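You operate a simulated robot arm through the tools that you are given. There is no shell and no other tool.

You are at the controls of a simulated robot arm. One attempt, no reset.

JOB
Empty the drip cup into the bay's green bowl and fit the cup again.
Fine: switch the bay socket off first.

The check looks at the end state, three seconds after you hand in, the way a careful person would. Anything else that was tipped, shoved, dropped, spilled or broken makes it a failure.

ROBOT AND FRAMES
A 6-joint arm with a two-finger parallel gripper, fixed in place. Base frame: the origin is at the foot of the arm, x ahead of it, y to its left, z up. Readings come in m, rad, newtons and seconds.
With the tool pointing down near the work surface it reaches from about 0.36 to 0.76 m from the base axis. Its first joint turns from -1.152 to 1.152 rad. Payload 2.45 kg.
The TCP is the grasp point between the finger pads, 0.024 m short of the fingertips. In the tool frame z runs along the fingers and y along their closing line. The gripper opens to 0.068 m. The fingers are 0.017 m wide and 0.01 m thick; the gripper's body (0.04 by 0.07 m) begins 0.041 m behind the TCP.
Orientation is told as [roll, pitch, yaw] about the base's x, y, z axes, in that order, counted from this pose: with the fingers straight down and closing along the base's y, the tool's x points along the base's -x, its y along +y and its z along -z.

CONTROLS
- The arm moves only by the tool arm_command. Its argument "steps" is a list of rows, each a list of 3 entries, a list of its own where there are three numbers: the shift along the tool's x, y, z in m, then the turn, a rotation vector about the tool's x, y, z in rad, then the opening, from 0 (shut) to 1 (fully open). In form: [[[dx, dy, dz], [ax, ay, az], fingers], ...]. A call has 1 to 20 rows; each row is the pose to reach, as a shift and turn from the pose commanded when the call began, along the tool's axes at that moment. Rows are played at 5 a second. More than 0.05 m and 0.15 rad between two rows, or a gripper value outside its range, and nothing of the call is played. Where a pose cannot be reached the arm comes as near as it can. A force on the tool above 40 N (or 10 N above the force at the start of the call, whichever is more), or a blocked arm, ends the call early, and 0.2 s more pass. The fingers move at their own pace (about 0.108 m/s each) and stop on an object; they squeeze with about 44 N. The grip force told is the motor's: it shows also when the fingers shut on nothing. Time passes only in rows, and 0.2 s behind the last, so rows that repeat a pose let the fingers close. The reply holds the time, the measured pose of the TCP, the force on the tool along the base axes, the opening and the grip force, in the units named above and with some noise, with the torque about the TCP (base axes, N m) and any sound that the robot's microphone picked up, and new pictures: "pictures" is both (left out), scene, wrist or none.
- Cameras (640 x 400 px; columns grow to the right, rows downward): "scene" is fixed at [0.1774, 0.4319, 1.4689]; the picture's right is [-0.59, -0.81, 0.00], its down [-0.51, 0.37, -0.78] and it looks along [0.63, -0.46, -0.63] (base axes); focal length 284 px, centre (320, 200). "wrist" rides on the gripper at [0.084, 0.011, -0.075] in the tool frame; the picture's right is [-0.13, 0.99, 0.00], its down [-0.60, -0.08, -0.79] and it looks along [-0.79, -0.10, 0.61] (tool axes); focal length 251 px, centre (320, 200). There is no depth. A picture from a camera that has moved, and an enlarged one, comes with that camera's place and axes in the base frame and with its lens. The place of the scene camera against the robot may be out by one fixed shift of up to 0.018 m in any direction.
- zoom(camera, box): a new picture of the part [left, top, right, bottom] of that camera's present view, enlarged. No time passes.
- sign_off(): hands the job in; it is judged then, once.

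Nothing tells you positions but the pictures and the camera data. Unless the task says otherwise, let go and move clear before handing in.

The tools are called after "Emit:" as a command line: name --argument value ..., lists and objects as JSON in quotes. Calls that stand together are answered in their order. arm_command: Moves the arm, as the interface text tells. Its arguments: {"type":"object","properties":{"steps":{"type":"array","items":{"type":"array"}},"pictures":{"type":"string","enum":["both","scene","wrist","none"]}},"required":["steps"]} The other tools are called the same way: zoom (camera, box) takes an enlarged picture of a part of a camera's view; sign_off () hands the job in.

At the start:

```text
time_s: 0.0
tcp_pos: [0.3485, 0.2614, 1.2798]
orientation: [-0.001, 0.0, -0.001]
ft_force: [-1.1, -0.9, 0.2]
moment: [0.04, 0.01, 0.04]
gripper_width: 0.0681
grip_force: 0.1
```

scene: 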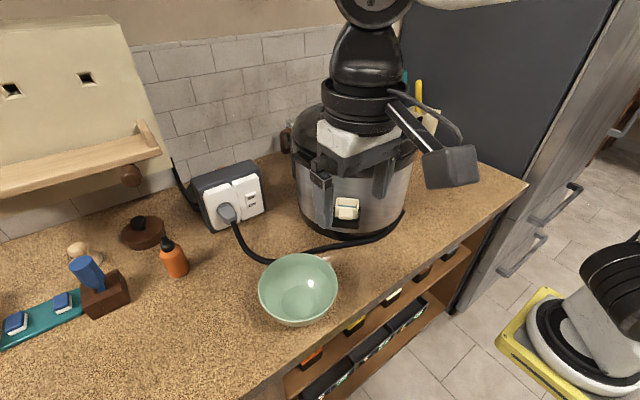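
wrist: 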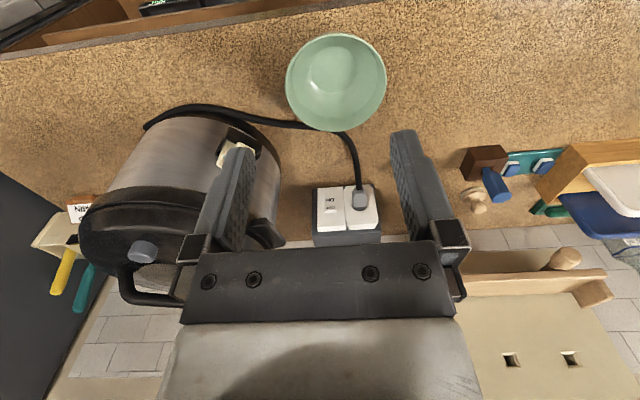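

I see a counter with a large pressure-cooker-like appliance, a socket box with a plug and switch, and a green bowl. I'll look closer before moving anything.

Emit:
zoom --camera "scene" --box '[180, 150, 280, 240]'

Emit:
zoom --camera "scene" --box '[280, 80, 440, 260]'

Emit:
zoom --camera "wrist" --box '[60, 80, 420, 320]'

Emit:
zoom --camera "scene" --box '[0, 180, 220, 360]'

```text
4.44 times, centred on (230, 195) of scene
camera zoom: at [0.1774, 0.4319, 1.4689], right [-0.59, -0.81, 0.0], down [-0.51, 0.37, -0.78], along [0.63, -0.46, -0.63], focal length 1261 px, centre (720, 222)
```

zoom: 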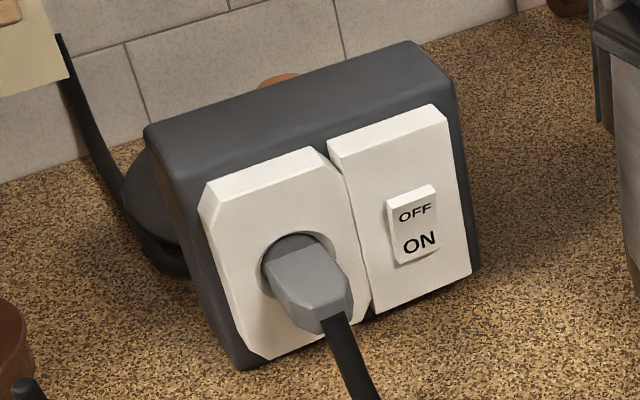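

```text
2.22 times, centred on (360, 170) of scene
camera zoom: at [0.1774, 0.4319, 1.4689], right [-0.59, -0.81, 0.0], down [-0.51, 0.37, -0.78], along [0.63, -0.46, -0.63], focal length 630 px, centre (231, 267)
```

zoom: 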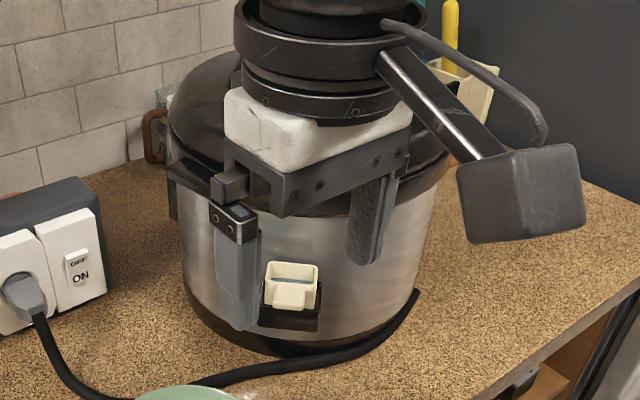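

```text
1.67 times, centred on (240, 200) of wrist
camera zoom: at [0.264, 0.2724, 1.3539], right [0.13, 0.99, 0.0], down [0.6, -0.08, 0.79], along [0.79, -0.1, -0.61], focal length 419 px, centre (453, 200)
```

zoom: 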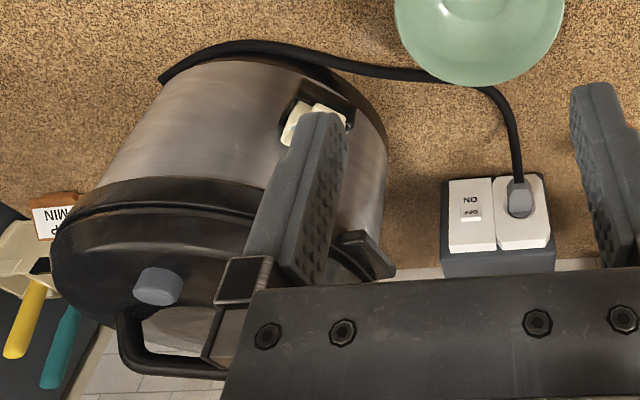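

```text
2.22 times, centred on (110, 270) of scene
camera zoom: at [0.1774, 0.4319, 1.4689], right [-0.59, -0.81, 0.0], down [-0.51, 0.37, -0.78], along [0.63, -0.46, -0.63], focal length 630 px, centre (787, 44)
```

zoom: 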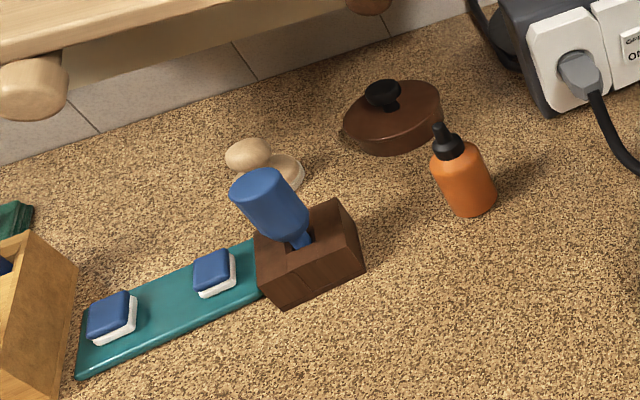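

The drip cup looks like the cream cup in the cooker's side, at about (0.55, 0.08, 1.02). The rocker is near (0.757, 0.234, 0.99) and the bowl near (0.47, 0.27). I'll zoom in on each of these before moving.

Emit:
zoom --camera "scene" --box '[235, 185, 270, 215]'

Emit:
zoom --camera "wrist" --box '[305, 175, 385, 245]'

Emit:
zoom --camera "scene" --box '[320, 185, 375, 235]'

Emit:
zoom --camera "wrist" --box '[200, 125, 270, 175]'

Emit:
zoom --camera "scene" --box '[240, 235, 360, 335]'

```text
13.33 times, centred on (252, 200) of scene
camera zoom: at [0.1774, 0.4319, 1.4689], right [-0.59, -0.81, 0.0], down [-0.51, 0.37, -0.78], along [0.63, -0.46, -0.63], focal length 3782 px, centre (1220, 200)
```

zoom: 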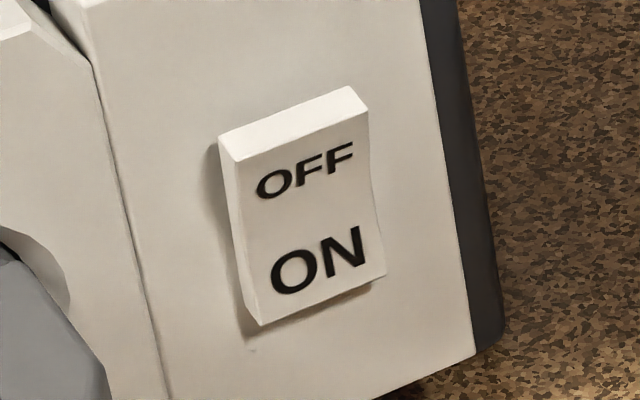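

```text
5.71 times, centred on (345, 210) of wrist
camera zoom: at [0.264, 0.2724, 1.3539], right [0.13, 0.99, 0.0], down [0.6, -0.08, 0.79], along [0.79, -0.1, -0.61], focal length 1437 px, centre (177, 143)
```

zoom: 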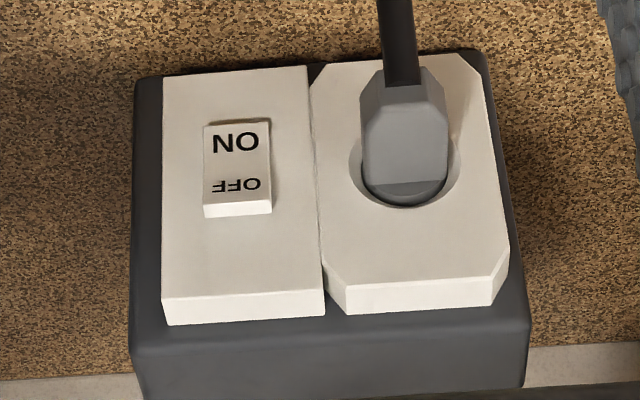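

```text
8.00 times, centred on (348, 210) of scene
camera zoom: at [0.1774, 0.4319, 1.4689], right [-0.59, -0.81, 0.0], down [-0.51, 0.37, -0.78], along [0.63, -0.46, -0.63], focal length 2270 px, centre (100, 120)
```

zoom: 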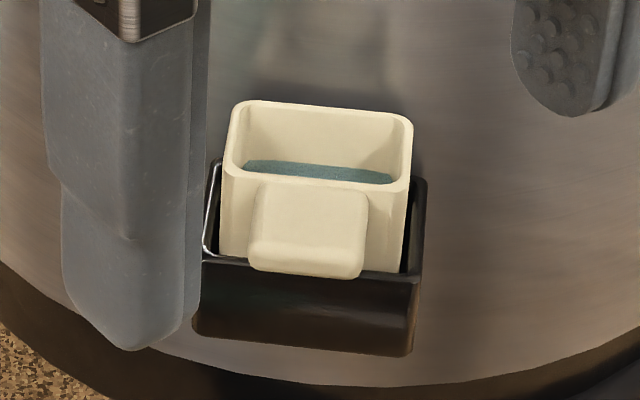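

```text
8.00 times, centred on (235, 150) of wrist
camera zoom: at [0.264, 0.2724, 1.3539], right [0.13, 0.99, 0.0], down [0.6, -0.08, 0.79], along [0.79, -0.1, -0.61], focal length 2012 px, centre (1000, 600)
```

zoom: 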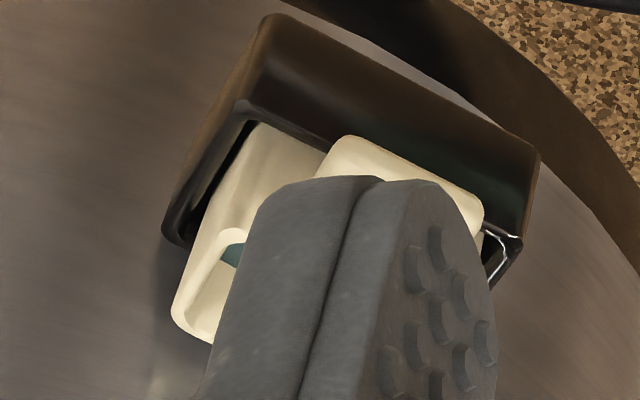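

```text
4.00 times, centred on (300, 285) of scene
camera zoom: at [0.1774, 0.4319, 1.4689], right [-0.59, -0.81, 0.0], down [-0.51, 0.37, -0.78], along [0.63, -0.46, -0.63], focal length 1135 px, centre (400, -140)
```

zoom: 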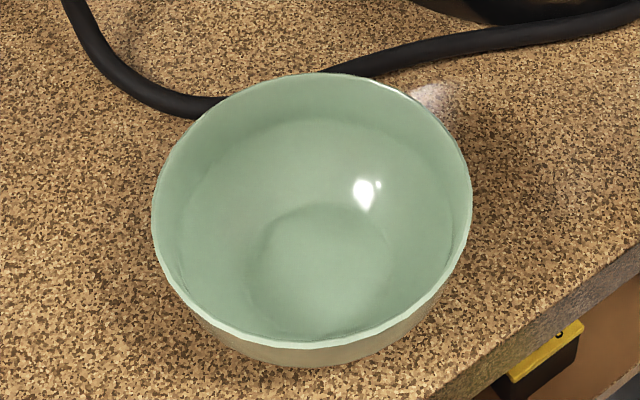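

The rocker is ON: its OFF half stands proud and must be pressed. The cup sits in a black pocket, with a tab at its front and water inside. I'll shut the fingers and move toward the socket for a second view, so I can triangulate.

Emit:
arm_command --steps '[[[-0.03, 0, 0.01], [0, 0, 0], 0.5], [[-0.06, 0, 0.03], [0, 0, 0], 0], [[-0.09, 0, 0.05], [0, 0, 0], 0], [[-0.12, 0, 0.07], [0, 0, 0], 0], [[-0.15, 0, 0.08], [0, 0, 0], 0], [[-0.15, 0, 0.08], [0, 0, 0], 0]]'

```text
time_s: 1.4
tcp_pos: [0.4984, 0.2625, 1.2013]
orientation: [0.0, 0.0, -0.001]
ft_force: [0.3, -0.6, 0.4]
moment: [-0.02, 0.01, -0.01]
gripper_width: 0.0
grip_force: 23.6
camera wrist: at [0.4148, 0.2728, 1.2751], right [0.13, 0.99, 0.0], down [0.6, -0.08, 0.79], along [0.79, -0.1, -0.61], focal length 251 px, centre (320, 200)
```

scene: 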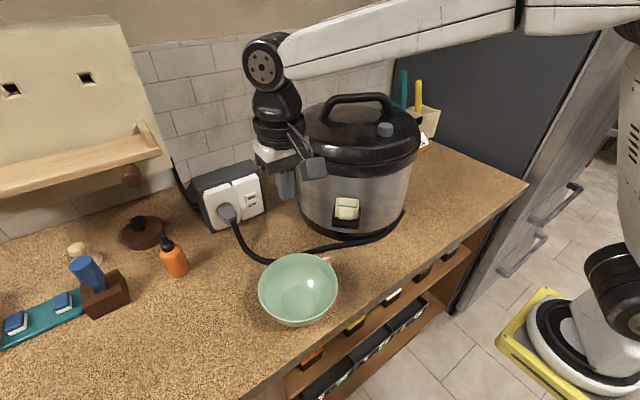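
wrist: 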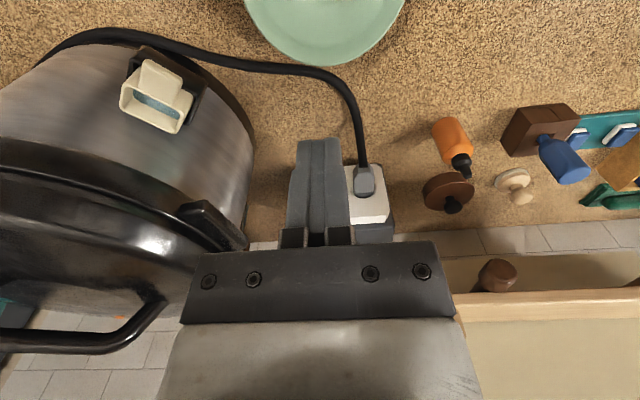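

I now have a clear view of the cup and its pocket from both cameras, so I'll zoom in on them.

Emit:
zoom --camera "wrist" --box '[110, 35, 220, 145]'

Emit:
zoom --camera "scene" --box '[320, 185, 375, 235]'

Emit:
zoom --camera "scene" --box '[280, 80, 440, 260]'

Emit:
zoom --camera "wrist" --box '[280, 120, 420, 260]'

```text
3.64 times, centred on (165, 90) of wrist
camera zoom: at [0.4148, 0.2728, 1.2751], right [0.13, 0.99, 0.0], down [0.6, -0.08, 0.79], along [0.79, -0.1, -0.61], focal length 914 px, centre (884, 600)
```

zoom: 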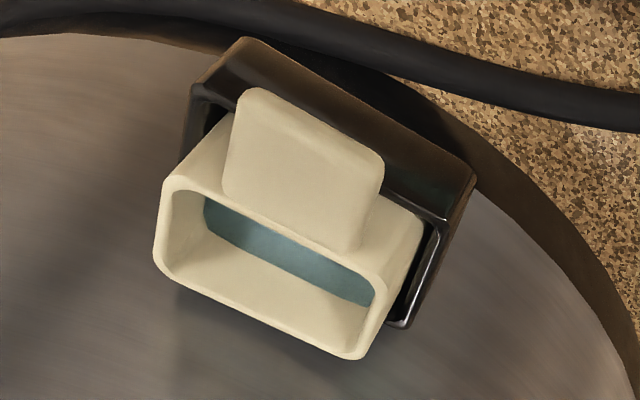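

```text
8.00 times, centred on (348, 210) of scene
camera zoom: at [0.1774, 0.4319, 1.4689], right [-0.59, -0.81, 0.0], down [-0.51, 0.37, -0.78], along [0.63, -0.46, -0.63], focal length 2270 px, centre (100, 120)
```

zoom: 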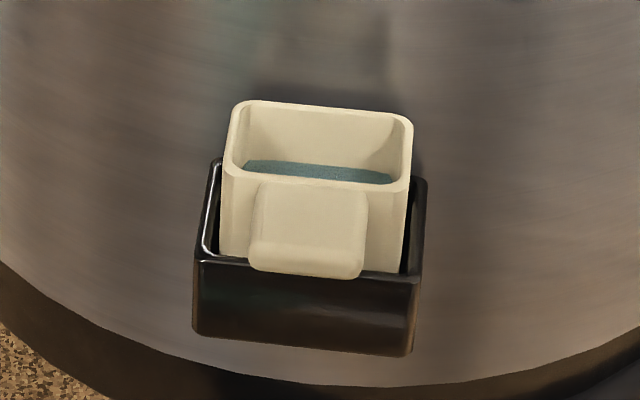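

```text
2.22 times, centred on (360, 170) of scene
camera zoom: at [0.1774, 0.4319, 1.4689], right [-0.59, -0.81, 0.0], down [-0.51, 0.37, -0.78], along [0.63, -0.46, -0.63], focal length 630 px, centre (231, 267)
```

zoom: 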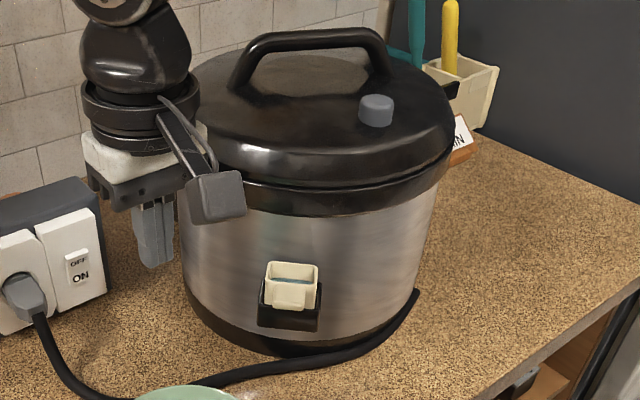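

```text
2.86 times, centred on (350, 190) of wrist
camera zoom: at [0.4148, 0.2728, 1.2751], right [0.13, 0.99, 0.0], down [0.6, -0.08, 0.79], along [0.79, -0.1, -0.61], focal length 718 px, centre (234, 229)
```

zoom: 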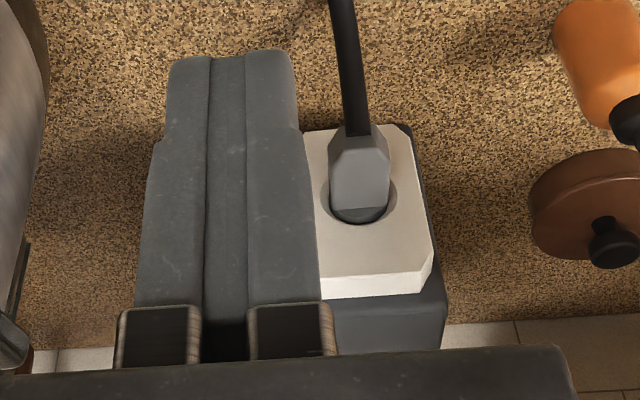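

The cup is clear in both views. Next I'll step sideways so the fingers stop covering the switch.

Emit:
arm_command --steps '[[[0.0, 0.04, 0.0], [0, 0, 0], 0], [[0.0, 0.08, 0.0], [0, 0, 0], 0], [[0.0, 0.12, 0.01], [0, 0, 0], 0], [[0.0, 0.15, 0.03], [0, 0, 0], 0], [[0.0, 0.15, 0.03], [0, 0, 0], 0]]'

```text
time_s: 2.6
tcp_pos: [0.5005, 0.4113, 1.1682]
orientation: [0.0, 0.0, -0.002]
ft_force: [0.8, -0.7, -0.3]
moment: [0.0, -0.02, 0.01]
gripper_width: 0.0
grip_force: 23.4
camera wrist: at [0.4159, 0.4222, 1.2438], right [0.13, 0.99, 0.0], down [0.6, -0.08, 0.79], along [0.79, -0.1, -0.61], focal length 251 px, centre (320, 200)
```

scene: 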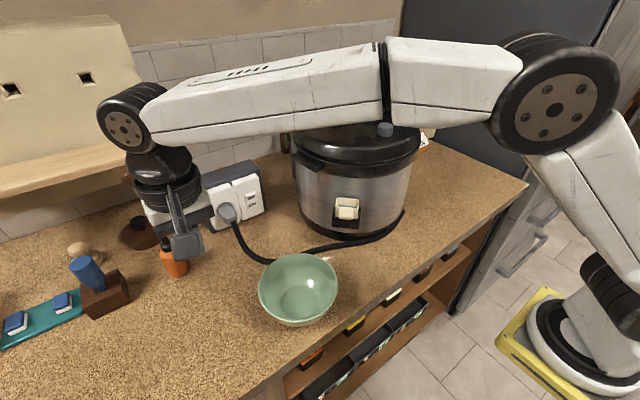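
wrist: 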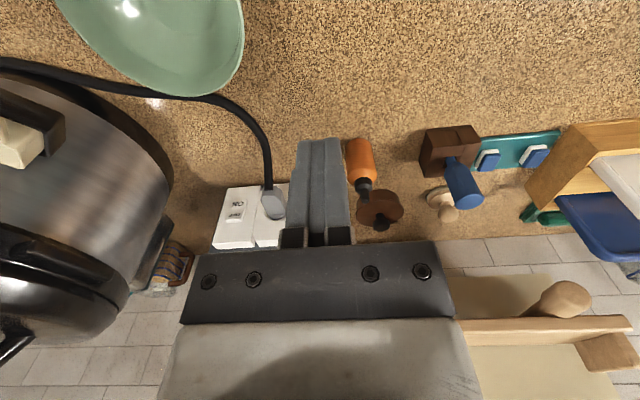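

Emit:
zoom --camera "wrist" --box '[200, 170, 300, 260]'

Emit:
zoom --camera "wrist" --box '[0, 0, 260, 160]'

```text
4.44 times, centred on (250, 215) of wrist
camera zoom: at [0.4159, 0.4222, 1.2438], right [0.13, 0.99, 0.0], down [0.6, -0.08, 0.79], along [0.79, -0.1, -0.61], focal length 1118 px, centre (631, 133)
```

zoom: 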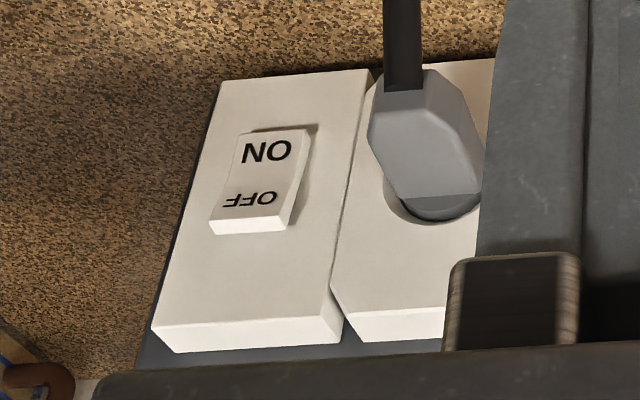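

```text
2.46 times, centred on (130, 80) of wrist
camera zoom: at [0.4159, 0.4222, 1.2438], right [0.13, 0.99, 0.0], down [0.6, -0.08, 0.79], along [0.79, -0.1, -0.61], focal length 619 px, centre (788, 495)
```

zoom: 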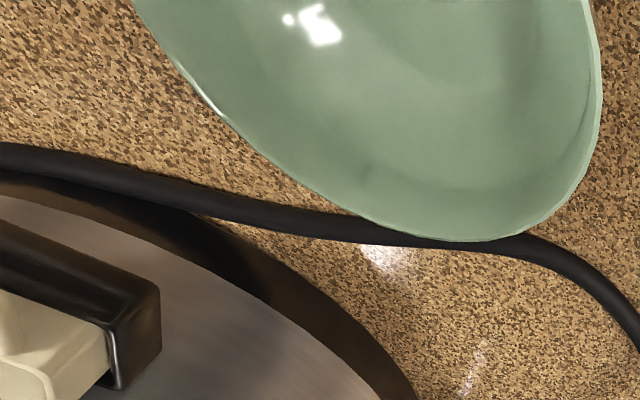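

Triangulating the two wrist views gives a vertical socket plate at x≈0.755, with the OFF half at about (0.742, 0.235, 1.008). I'll tilt the closed fingers about 50° toward the wall, which keeps the camera body clear of the counter, and stop in front of the OFF half.

Emit:
arm_command --steps '[[[-0.02, -0.03, 0.01], [0, -0.14, 0], 0], [[-0.04, -0.06, 0.03], [0, -0.28, 0], 0], [[-0.06, -0.09, 0.045], [0, -0.42, 0], 0], [[-0.08, -0.12, 0.06], [0, -0.56, 0], 0], [[-0.1, -0.15, 0.075], [0, -0.7, 0], 0], [[-0.12, -0.176, 0.09], [0, -0.84, 0], 0], [[-0.12, -0.176, 0.09], [0, -0.87, 0], 0]]'

```text
time_s: 4.2
tcp_pos: [0.6177, 0.2353, 1.0809]
orientation: [0.001, -0.87, -0.002]
ft_force: [0.1, -1.3, -0.1]
moment: [0.0, -0.01, 0.03]
gripper_width: 0.0001
grip_force: 23.6
camera wrist: at [0.5065, 0.2446, 1.0633], right [0.08, 0.99, 0.1], down [-0.22, -0.08, 0.97], along [0.97, -0.1, 0.21], focal length 251 px, centre (320, 200)
```

scene: 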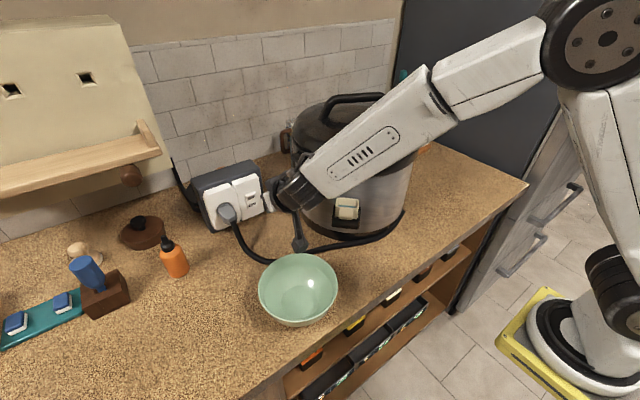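
wrist: 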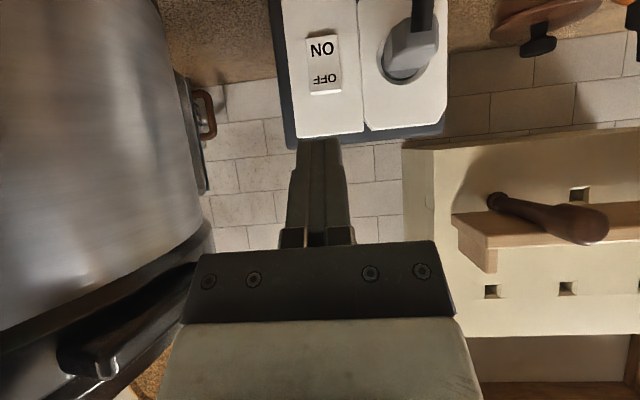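

The rocker is lined up with the fingers (OFF at y≈0.235, z≈1.007). I'll move in to about 15 mm in front of it.

Emit:
arm_command --steps '[[[-0.002, 0, 0.03], [0, 0, 0], 0], [[-0.004, -0.0005, 0.06], [0, 0, 0], 0], [[-0.006, -0.001, 0.08], [0, 0, 0], 0], [[-0.0064, -0.001, 0.1006], [0, 0, 0], 0], [[-0.0064, -0.001, 0.1006], [0, 0, 0], 0]]'

```text
time_s: 5.4
tcp_pos: [0.7002, 0.2347, 1.0197]
orientation: [0.0, -0.87, 0.0]
ft_force: [0.8, -0.5, 0.0]
moment: [0.01, -0.01, 0.02]
gripper_width: 0.0
grip_force: 23.7
camera wrist: at [0.5883, 0.2439, 1.0039], right [0.08, 0.99, 0.1], down [-0.22, -0.08, 0.97], along [0.97, -0.1, 0.21], focal length 251 px, centre (320, 200)
```

scene: 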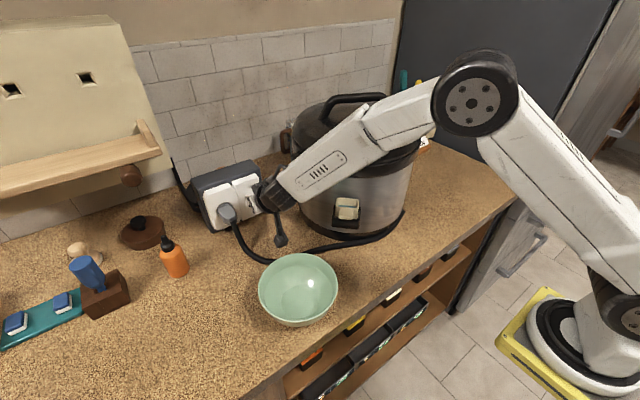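
wrist: 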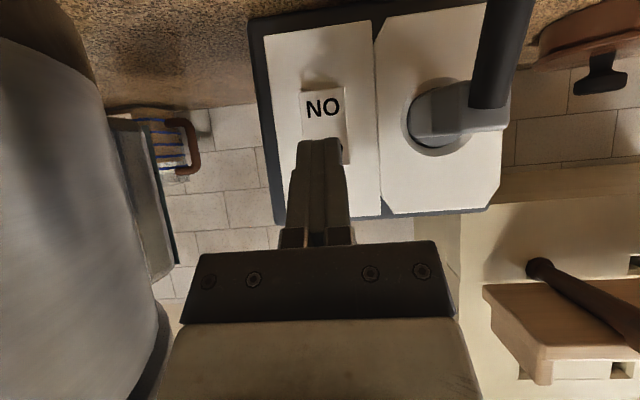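

The fingers are directly in front of the OFF half. Now I'll press slowly along +x.

Emit:
arm_command --steps '[[[-0.0045, 0, 0.0053], [0, 0, 0], 0], [[-0.0084, 0, 0.0099], [0, 0, 0], 0], [[-0.011, 0, 0.013], [0, 0, 0], 0], [[-0.0135, 0, 0.016], [0, 0, 0], 0], [[-0.0155, 0, 0.0183], [0, 0, 0], 0], [[-0.0174, 0, 0.0206], [0, 0, 0], 0]]'

```text
time_s: 6.9
tcp_pos: [0.7229, 0.2358, 1.0196]
orientation: [0.001, -0.869, 0.001]
ft_force: [-21.4, -6.1, 10.7]
moment: [-0.04, -0.05, -0.16]
gripper_width: 0.0
grip_force: 23.4
stopped in row 6: the force on the tool passed its limit at 43 N (the readings are from after the stop); the commanded pose is now the measured one
camera wrist: at [0.6115, 0.2458, 1.0039], right [0.08, 0.99, 0.1], down [-0.21, -0.08, 0.97], along [0.97, -0.1, 0.21], focal length 251 px, centre (320, 200)
```

scene: 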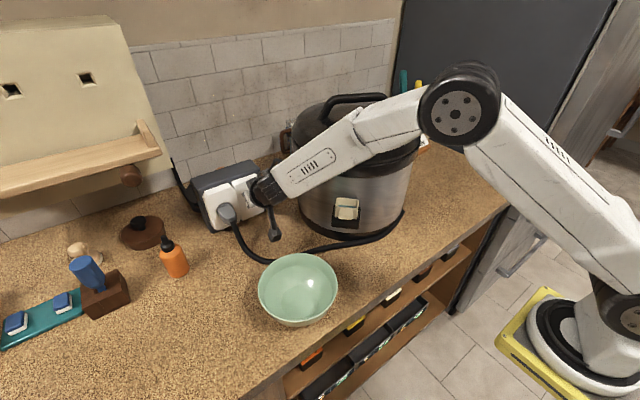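
wrist: 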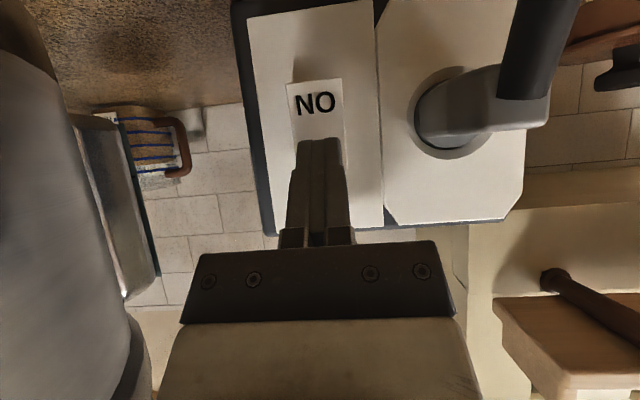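

The force spiked once the rocker bottomed out, and the ON half now seems to stand out. I'll back off and check.

Emit:
arm_command --steps '[[[0.0097, 0, -0.0115], [0, 0, 0], 0], [[0.0258, 0, -0.0306], [0, 0, 0], 0], [[0.045, 0, -0.055], [0, 0, 0], 0], [[0.055, 0, -0.09], [0, 0, 0], 0], [[0.065, 0, -0.13], [0, 0, 0], 0], [[0.065, 0, -0.13], [0, 0, 0], 0]]'

Emit:
zoom --camera "scene" --box '[180, 150, 280, 240]'

Emit:
zoom --camera "scene" --box '[235, 185, 270, 215]'

```text
time_s: 8.3
tcp_pos: [0.5835, 0.2358, 1.0556]
orientation: [0.001, -0.868, -0.001]
ft_force: [0.3, 0.9, -0.2]
moment: [0.05, -0.02, -0.02]
gripper_width: 0.0002
grip_force: 23.3
camera wrist: at [0.4722, 0.2465, 1.0398], right [0.08, 0.99, 0.1], down [-0.21, -0.08, 0.97], along [0.97, -0.1, 0.21], focal length 251 px, centre (320, 200)
```

scene: 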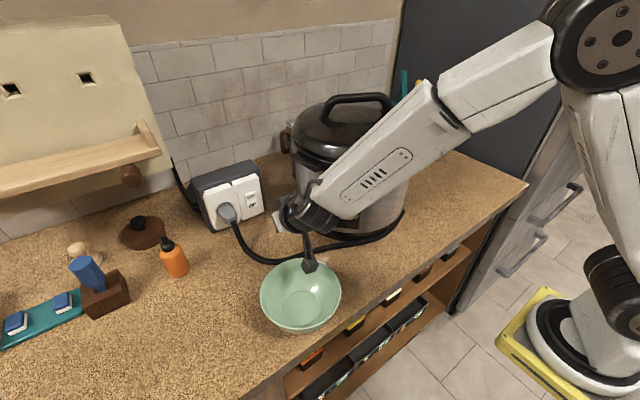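
wrist: 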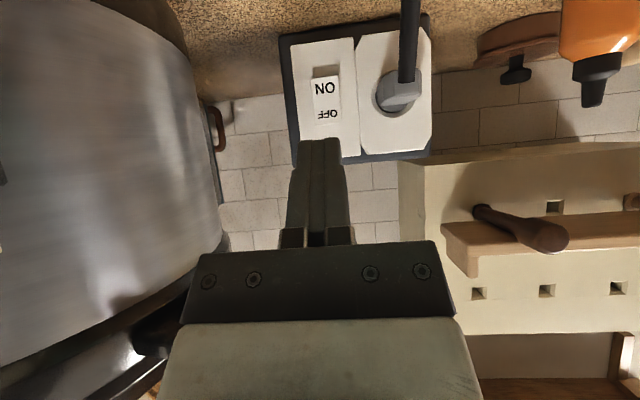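

```text
4.44 times, centred on (230, 195) of scene
camera zoom: at [0.1773, 0.4319, 1.4689], right [-0.59, -0.81, 0.0], down [-0.51, 0.37, -0.78], along [0.63, -0.46, -0.63], focal length 1261 px, centre (720, 222)
```

zoom: 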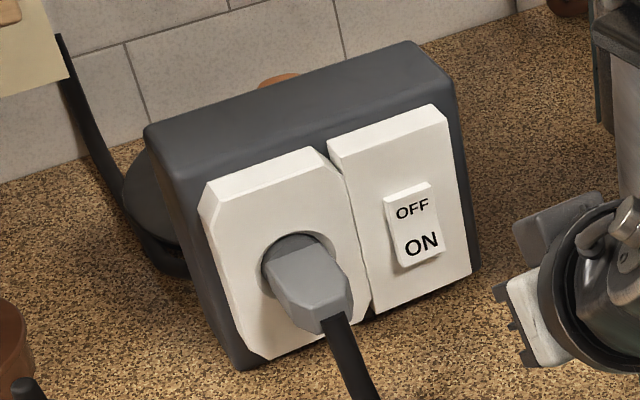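

```text
13.33 times, centred on (252, 200) of scene
camera zoom: at [0.1773, 0.4319, 1.4689], right [-0.59, -0.81, 0.0], down [-0.51, 0.37, -0.78], along [0.63, -0.46, -0.63], focal length 3782 px, centre (1220, 200)
```

zoom: 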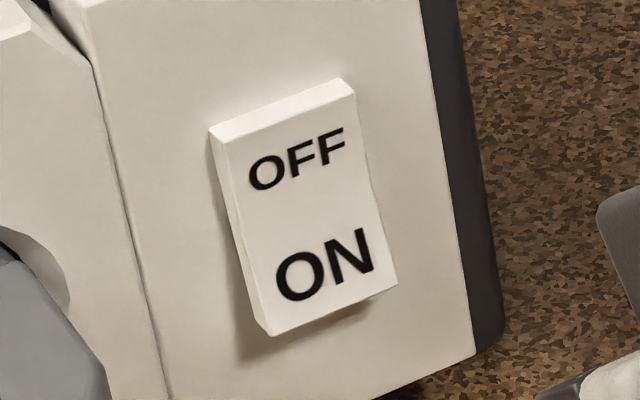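

The rocker is now OFF and the socket box hasn't moved. However, the camera body is close to the bowl, so I'll check that before moving.

Emit:
zoom --camera "scene" --box '[240, 235, 360, 335]'

```text
4.00 times, centred on (300, 285) of scene
camera zoom: at [0.1773, 0.4319, 1.4689], right [-0.59, -0.81, 0.0], down [-0.51, 0.37, -0.78], along [0.63, -0.46, -0.63], focal length 1135 px, centre (400, -140)
```

zoom: 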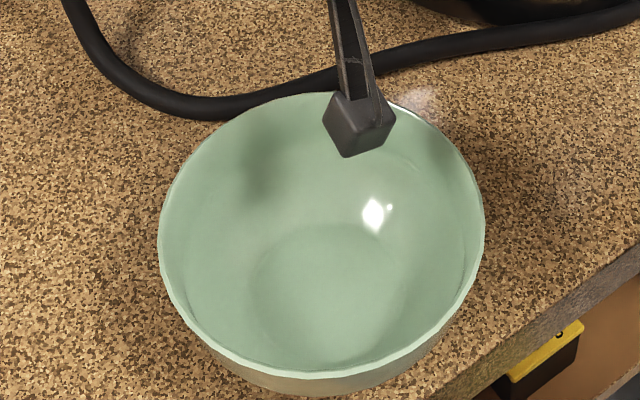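

The rocker is done, but on the retreat the camera body nudged the bowl about 2 cm toward me. I'll rise straight up, go back to vertical, measure the shift and put the bowl back where it was.

Emit:
arm_command --steps '[[[-0.0306, 0, -0.0258], [0, 0, 0], 0], [[-0.0612, 0, -0.0516], [0, 0, 0], 0], [[-0.0918, 0, -0.0774], [0, 0, 0], 0], [[-0.1224, 0, -0.1032], [0, 0.12, 0], 0], [[-0.153, 0, -0.129], [0, 0.26, 0], 0], [[-0.153, 0, -0.129], [0, 0.4, 0], 0], [[-0.153, 0, -0.129], [0, 0.54, 0], 0], [[-0.153, 0, -0.129], [0, 0.68, 0], 0], [[-0.153, 0, -0.129], [0, 0.82, 0], 0], [[-0.153, 0, -0.129], [0, 0.868, 0], 0], [[-0.153, 0, -0.129], [0, 0.868, 0], 0]]'

Emit:
zoom --camera "scene" --box '[240, 235, 360, 335]'

```text
time_s: 10.7
tcp_pos: [0.5841, 0.235, 1.2534]
orientation: [-0.002, 0.002, 0.001]
ft_force: [-0.1, 0.8, 0.4]
moment: [0.01, 0.01, -0.04]
gripper_width: 0.0
grip_force: 23.7
camera wrist: at [0.5003, 0.2456, 1.3289], right [0.13, 0.99, 0.0], down [0.61, -0.08, 0.79], along [0.79, -0.1, -0.61], focal length 251 px, centre (320, 200)
```

scene: 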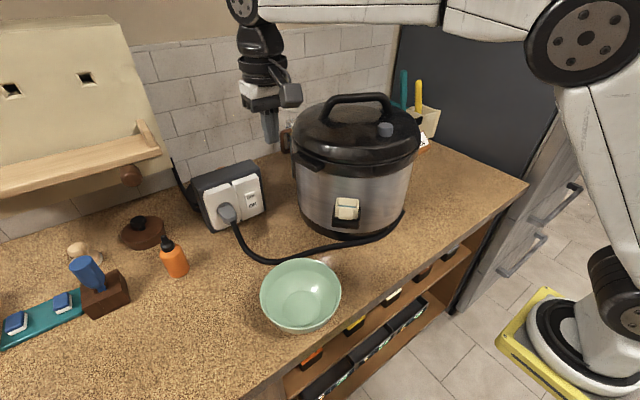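
wrist: 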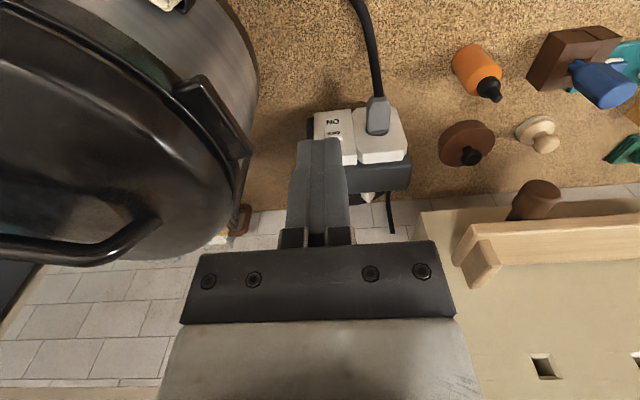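

```text
4.00 times, centred on (300, 285) of scene
camera zoom: at [0.1774, 0.4319, 1.4689], right [-0.59, -0.81, 0.0], down [-0.51, 0.37, -0.78], along [0.63, -0.46, -0.63], focal length 1135 px, centre (400, -140)
```

zoom: 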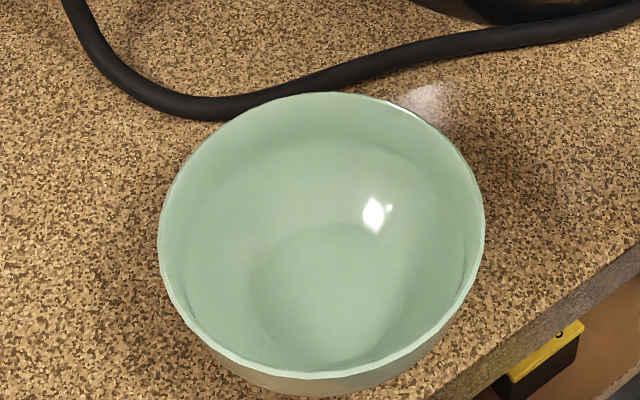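

The bowl's shift measures about 15 mm in -x and 4–5 mm in +y. I'll move the closed fingers above the bowl to push it back gently from the inside.

Emit:
arm_command --steps '[[[0.038, 0.012, 0.0], [0, 0, 0], 0], [[0.076, 0.024, 0.02], [0, 0, 0], 0], [[0.114, 0.035, 0.05], [0, 0, 0], 0], [[0.114, 0.035, 0.09], [0, 0, 0], 0], [[0.114, 0.035, 0.13], [0, 0, 0], 0], [[0.114, 0.035, 0.17], [0, 0, 0], 0], [[0.114, 0.035, 0.17], [0, 0, 0], 0]]'

Emit:
zoom --camera "scene" --box '[240, 235, 360, 335]'

```text
time_s: 12.3
tcp_pos: [0.4676, 0.27, 1.084]
orientation: [0.002, 0.001, -0.001]
ft_force: [0.2, 0.0, -0.1]
moment: [0.0, 0.01, 0.01]
gripper_width: 0.0
grip_force: 23.6
camera wrist: at [0.3836, 0.281, 1.1585], right [0.13, 0.99, 0.0], down [0.6, -0.08, 0.79], along [0.79, -0.1, -0.61], focal length 251 px, centre (320, 200)
```

scene: 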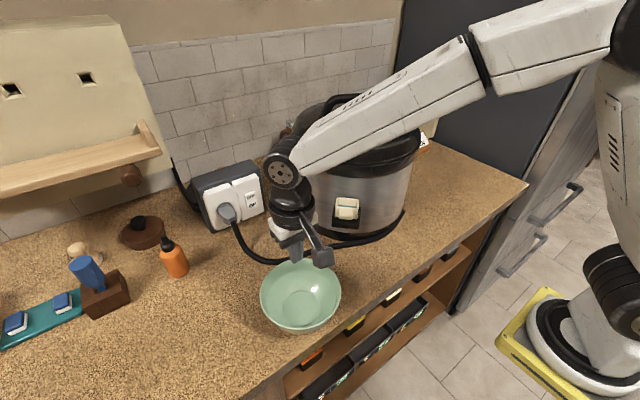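
wrist: 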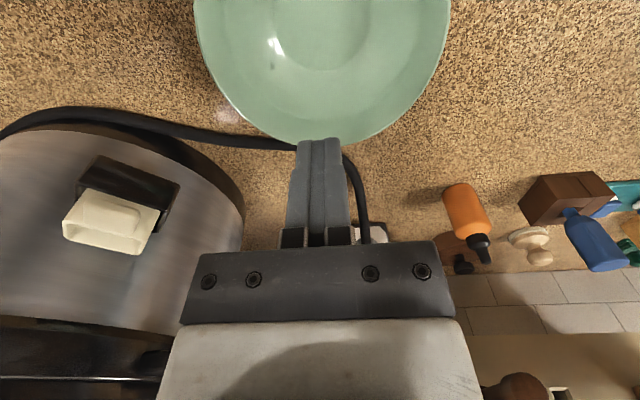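

```text
4.00 times, centred on (300, 285) of scene
camera zoom: at [0.1774, 0.4319, 1.4689], right [-0.59, -0.81, 0.0], down [-0.51, 0.37, -0.78], along [0.63, -0.46, -0.63], focal length 1135 px, centre (400, -140)
```

zoom: 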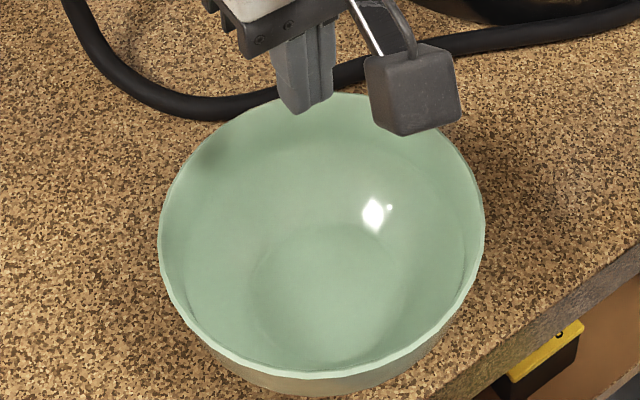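

The bowl's centre is now near (0.455, 0.275); it started near (0.469, 0.270). I'll lower the fingertips into the bowl and approach the far inner wall.

Emit:
arm_command --steps '[[[0, 0, 0.03], [0, 0, 0], 0], [[0, 0, 0.06], [0, 0, 0], 0], [[0, 0, 0.085], [0, 0, 0], 0], [[0, 0, 0.105], [0, 0, 0], 0], [[-0.007, 0, 0.105], [0, 0, 0], 0], [[-0.014, 0, 0.105], [0, 0, 0], 0], [[-0.02, 0, 0.105], [0, 0, 0], 0]]'

Emit:
zoom --camera "scene" --box '[240, 235, 360, 335]'

```text
time_s: 13.9
tcp_pos: [0.4888, 0.2705, 0.9781]
orientation: [0.001, 0.002, -0.001]
ft_force: [0.1, -0.7, -0.2]
moment: [-0.01, 0.01, 0.02]
gripper_width: 0.0001
grip_force: 23.9
camera wrist: at [0.4048, 0.2804, 1.0528], right [0.13, 0.99, 0.0], down [0.6, -0.08, 0.79], along [0.79, -0.1, -0.61], focal length 251 px, centre (320, 200)
```

scene: 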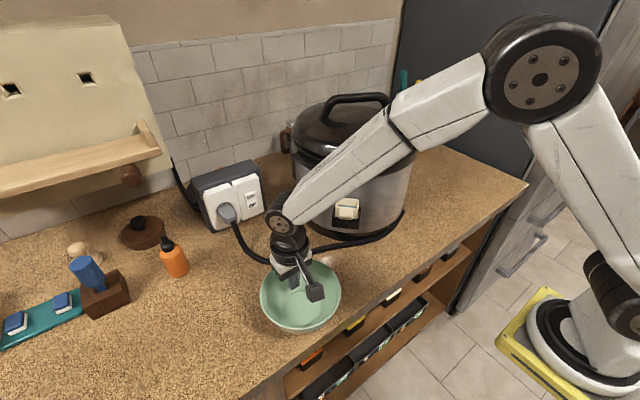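
wrist: 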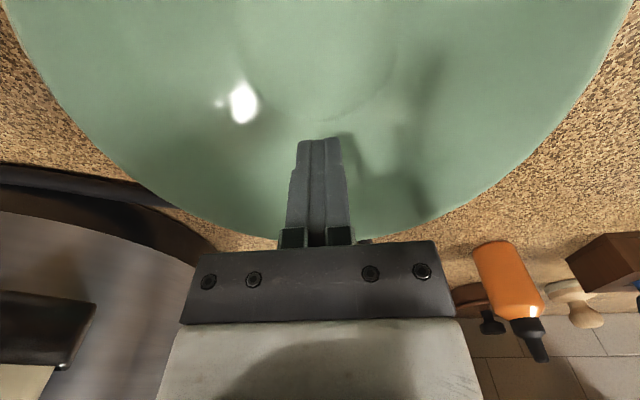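

```text
4.00 times, centred on (300, 285) of scene
camera zoom: at [0.1774, 0.4319, 1.4689], right [-0.59, -0.81, 0.0], down [-0.51, 0.37, -0.78], along [0.63, -0.46, -0.63], focal length 1135 px, centre (400, -140)
```

zoom: 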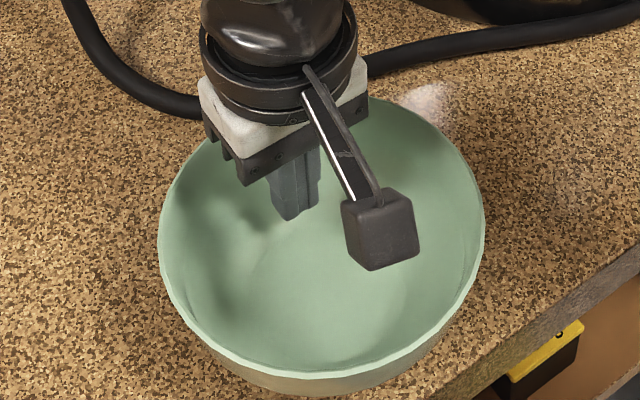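

The fingers are inside and the bowl hasn't moved. I'll centre on the bowl in y and push +x a little at a time, checking as I go.

Emit:
arm_command --steps '[[[0, 0.0045, 0], [0, 0, 0], 0], [[-0.004, 0.0045, 0], [0, 0, 0], 0], [[-0.008, 0.0045, 0], [0, 0, 0], 0], [[-0.012, 0.0045, 0], [0, 0, 0], 0], [[-0.015, 0.0045, 0], [0, 0, 0], 0]]' --pictures "wrist"

Emit:
zoom --camera "scene" --box '[240, 235, 360, 335]'

```text
time_s: 15.1
tcp_pos: [0.505, 0.276, 0.9785]
orientation: [-0.001, 0.003, -0.001]
ft_force: [0.0, 0.7, -0.2]
moment: [-0.04, -0.02, 0.02]
gripper_width: 0.0001
grip_force: 24.0
camera wrist: at [0.4203, 0.2855, 1.0533], right [0.13, 0.99, 0.0], down [0.6, -0.08, 0.79], along [0.79, -0.1, -0.61], focal length 251 px, centre (320, 200)
```

wrist: 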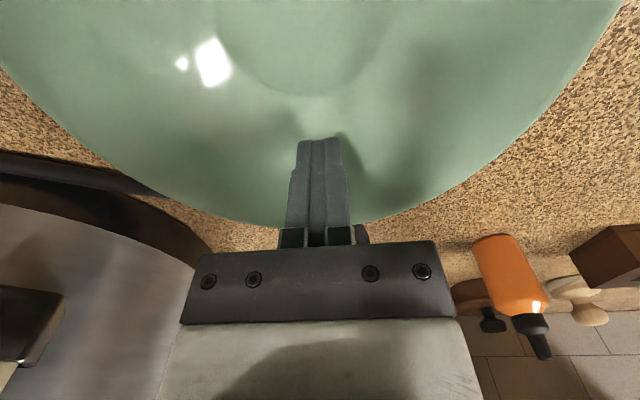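

```text
4.00 times, centred on (300, 285) of scene
camera zoom: at [0.1774, 0.4319, 1.4689], right [-0.59, -0.81, 0.0], down [-0.51, 0.37, -0.78], along [0.63, -0.46, -0.63], focal length 1135 px, centre (400, -140)
```

zoom: 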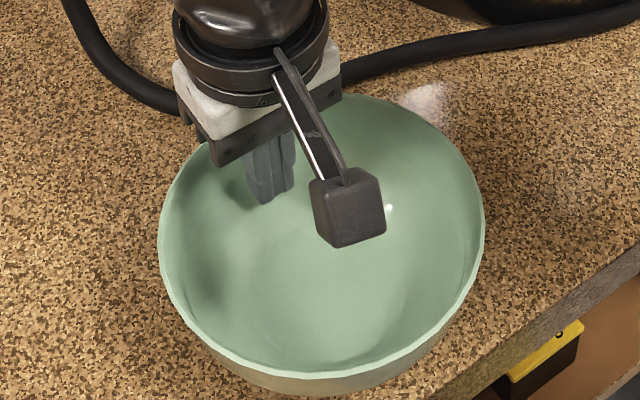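

No contact yet. I'll keep going in small steps.

Emit:
arm_command --steps '[[[-0.003, 0, 0], [0, 0, 0], 0], [[-0.006, 0, 0], [0, 0, 0], 0], [[-0.009, 0, 0], [0, 0, 0], 0], [[-0.011, 0, 0], [0, 0, 0], 0]]' --pictures "wrist"

Emit:
zoom --camera "scene" --box '[240, 235, 360, 335]'

```text
time_s: 16.1
tcp_pos: [0.5154, 0.2741, 0.9796]
orientation: [-0.001, 0.002, -0.001]
ft_force: [-1.6, -0.1, 1.7]
moment: [-0.01, 0.02, 0.03]
gripper_width: 0.0
grip_force: 23.5
camera wrist: at [0.4317, 0.2852, 1.0538], right [0.13, 0.99, 0.0], down [0.6, -0.08, 0.79], along [0.79, -0.1, -0.61], focal length 251 px, centre (320, 200)
```

wrist: 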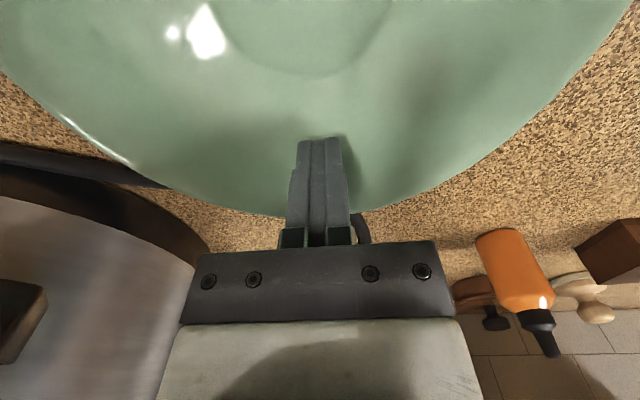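

```text
4.00 times, centred on (300, 285) of scene
camera zoom: at [0.1773, 0.4319, 1.4689], right [-0.59, -0.81, 0.0], down [-0.51, 0.37, -0.78], along [0.63, -0.46, -0.63], focal length 1135 px, centre (400, -140)
```

zoom: 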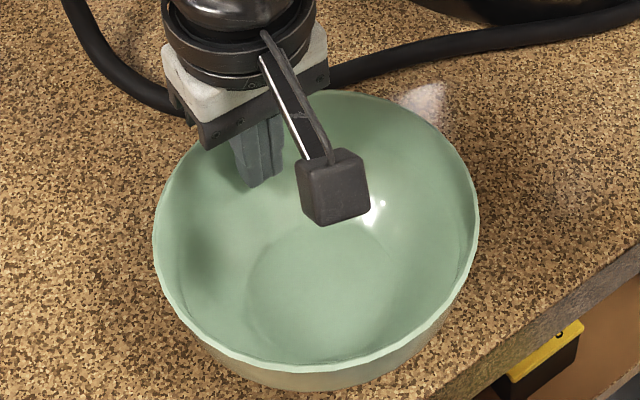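

Contact: the bowl slid about 4 mm and stayed stable. I'll push another 8 mm.

Emit:
arm_command --steps '[[[-0.003, 0, 0], [0, 0, 0], 0], [[-0.006, 0, 0], [0, 0, 0], 0], [[-0.008, 0, 0], [0, 0, 0], 0]]' --pictures "wrist"

Emit:
zoom --camera "scene" --box '[240, 235, 360, 335]'

```text
time_s: 16.9
tcp_pos: [0.5247, 0.2748, 0.9798]
orientation: [0.001, 0.003, 0.0]
ft_force: [-2.1, -0.2, 1.7]
moment: [0.0, 0.01, 0.04]
gripper_width: 0.0
grip_force: 23.7
camera wrist: at [0.4394, 0.2853, 1.0542], right [0.13, 0.99, 0.0], down [0.6, -0.08, 0.79], along [0.79, -0.1, -0.61], focal length 251 px, centre (320, 200)
```

wrist: 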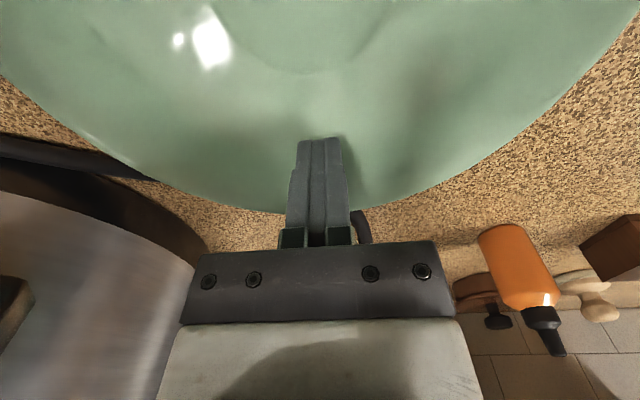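

```text
4.00 times, centred on (300, 285) of scene
camera zoom: at [0.1773, 0.4319, 1.4689], right [-0.59, -0.81, 0.0], down [-0.51, 0.37, -0.78], along [0.63, -0.46, -0.63], focal length 1135 px, centre (400, -140)
```

zoom: 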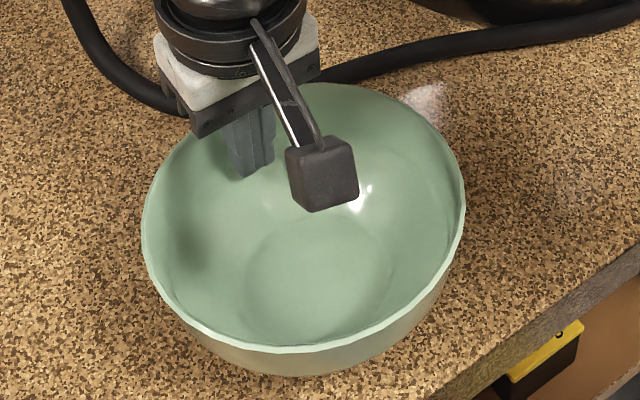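

x is nearly restored; about 6–7 mm remains toward -y, plus 1.5 mm in x. I'll back off the wall, centre up, and push on the -y wall.

Emit:
arm_command --steps '[[[0.02, 0, 0], [0, 0, 0], 0], [[0.04, 0, 0], [0, 0, 0], 0], [[0.055, -0.005, 0], [0, 0, 0], 0], [[0.055, -0.025, 0], [0, 0, 0], 0], [[0.055, -0.04, 0], [0, 0, 0], 0], [[0.055, -0.049, 0], [0, 0, 0], 0], [[0.055, -0.053, 0], [0, 0, 0], 0], [[0.055, -0.056, 0], [0, 0, 0], 0]]' --pictures "wrist"

Emit:
zoom --camera "scene" --box '[240, 235, 360, 335]'

```text
time_s: 18.7
tcp_pos: [0.4704, 0.2193, 0.98]
orientation: [0.0, -0.002, -0.001]
ft_force: [-0.5, 2.4, 0.2]
moment: [0.07, 0.0, 0.01]
gripper_width: 0.0
grip_force: 23.3
camera wrist: at [0.385, 0.2294, 1.0543], right [0.13, 0.99, 0.0], down [0.6, -0.08, 0.79], along [0.79, -0.1, -0.61], focal length 251 px, centre (320, 200)
```

wrist: 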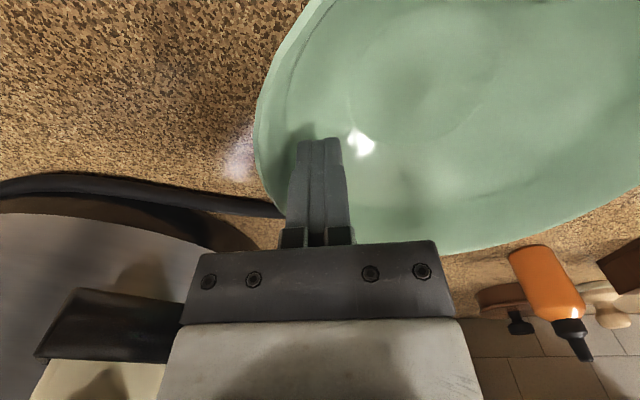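

```text
4.00 times, centred on (300, 285) of scene
camera zoom: at [0.1773, 0.432, 1.4689], right [-0.59, -0.81, 0.0], down [-0.51, 0.37, -0.78], along [0.63, -0.46, -0.63], focal length 1135 px, centre (400, -140)
```

zoom: 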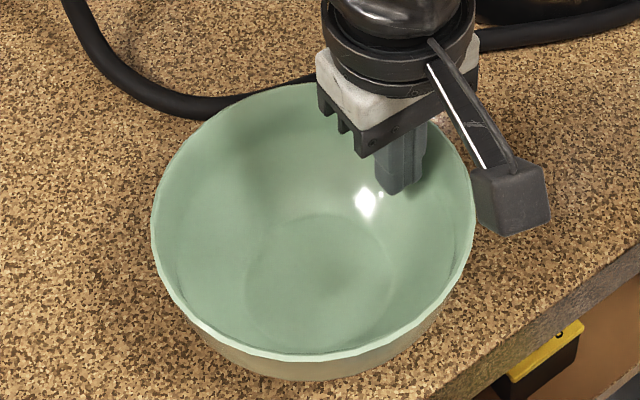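

Emit:
arm_command --steps '[[[0, 0.015, 0], [0, 0, 0], 0], [[0, 0.03, 0], [0, 0, 0], 0], [[-0.005, 0.045, 0], [0, 0, 0], 0]]' --pictures "none"

Emit:
zoom --camera "scene" --box '[240, 235, 360, 335]'

```text
time_s: 19.5
tcp_pos: [0.4734, 0.2637, 0.98]
orientation: [0.001, -0.001, 0.001]
ft_force: [0.0, -0.4, -0.5]
moment: [0.03, -0.01, 0.01]
gripper_width: 0.0
grip_force: 23.9
```

```text
4.00 times, centred on (300, 285) of scene
camera zoom: at [0.1774, 0.4319, 1.4689], right [-0.59, -0.81, 0.0], down [-0.51, 0.37, -0.78], along [0.63, -0.46, -0.63], focal length 1135 px, centre (400, -140)
```

zoom: 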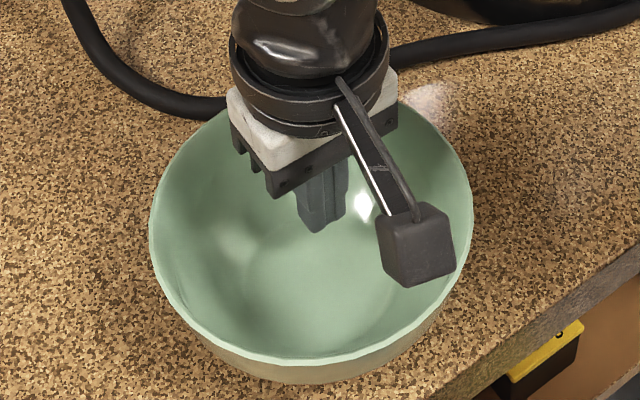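

About 5 mm in x and 4 mm in y are still to go. I'll repeat both small pushes, then back off to the middle.

Emit:
arm_command --steps '[[[-0.02, 0.0075, 0], [0, 0, 0], 0], [[-0.04, 0.0075, 0], [0, 0, 0], 0], [[-0.048, 0.0075, 0], [0, 0, 0], 0], [[-0.052, 0.0075, 0], [0, 0, 0], 0], [[-0.055, 0.0075, 0], [0, 0, 0], 0], [[-0.055, 0.0075, 0], [0, 0, 0], 0], [[-0.03, 0.003, 0], [0, 0, 0], 0], [[0.0, 0.0, 0], [0, 0, 0], 0], [[0.0, -0.025, 0], [0, 0, 0], 0], [[0.0, -0.04, 0], [0, 0, 0], 0], [[0.0, -0.044, 0], [0, 0, 0], 0], [[0.0, -0.048, 0], [0, 0, 0], 0], [[0.0, -0.048, 0], [0, 0, 0], 0], [[0.0, -0.025, 0], [0, 0, 0], 0], [[0.0, 0.0, 0], [0, 0, 0], 0]]' --pictures "none"

Emit:
zoom --camera "scene" --box '[240, 235, 360, 335]'

```text
time_s: 22.7
tcp_pos: [0.4732, 0.2655, 0.978]
orientation: [0.0, 0.001, -0.001]
ft_force: [-1.3, 0.7, 0.2]
moment: [-0.02, 0.0, -0.02]
gripper_width: 0.0
grip_force: 23.7
```

```text
4.00 times, centred on (300, 285) of scene
camera zoom: at [0.1774, 0.4319, 1.4689], right [-0.59, -0.81, 0.0], down [-0.51, 0.37, -0.78], along [0.63, -0.46, -0.63], focal length 1135 px, centre (400, -140)
```

zoom: 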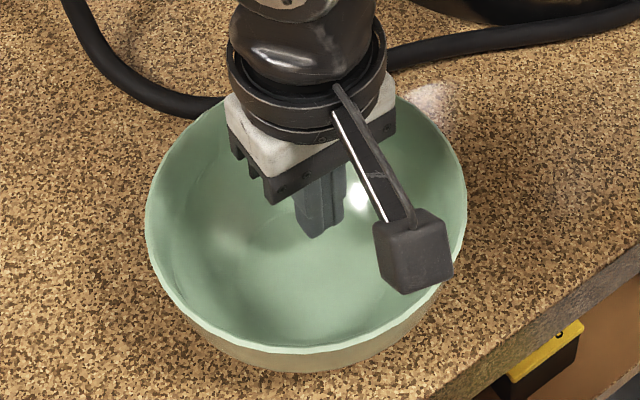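

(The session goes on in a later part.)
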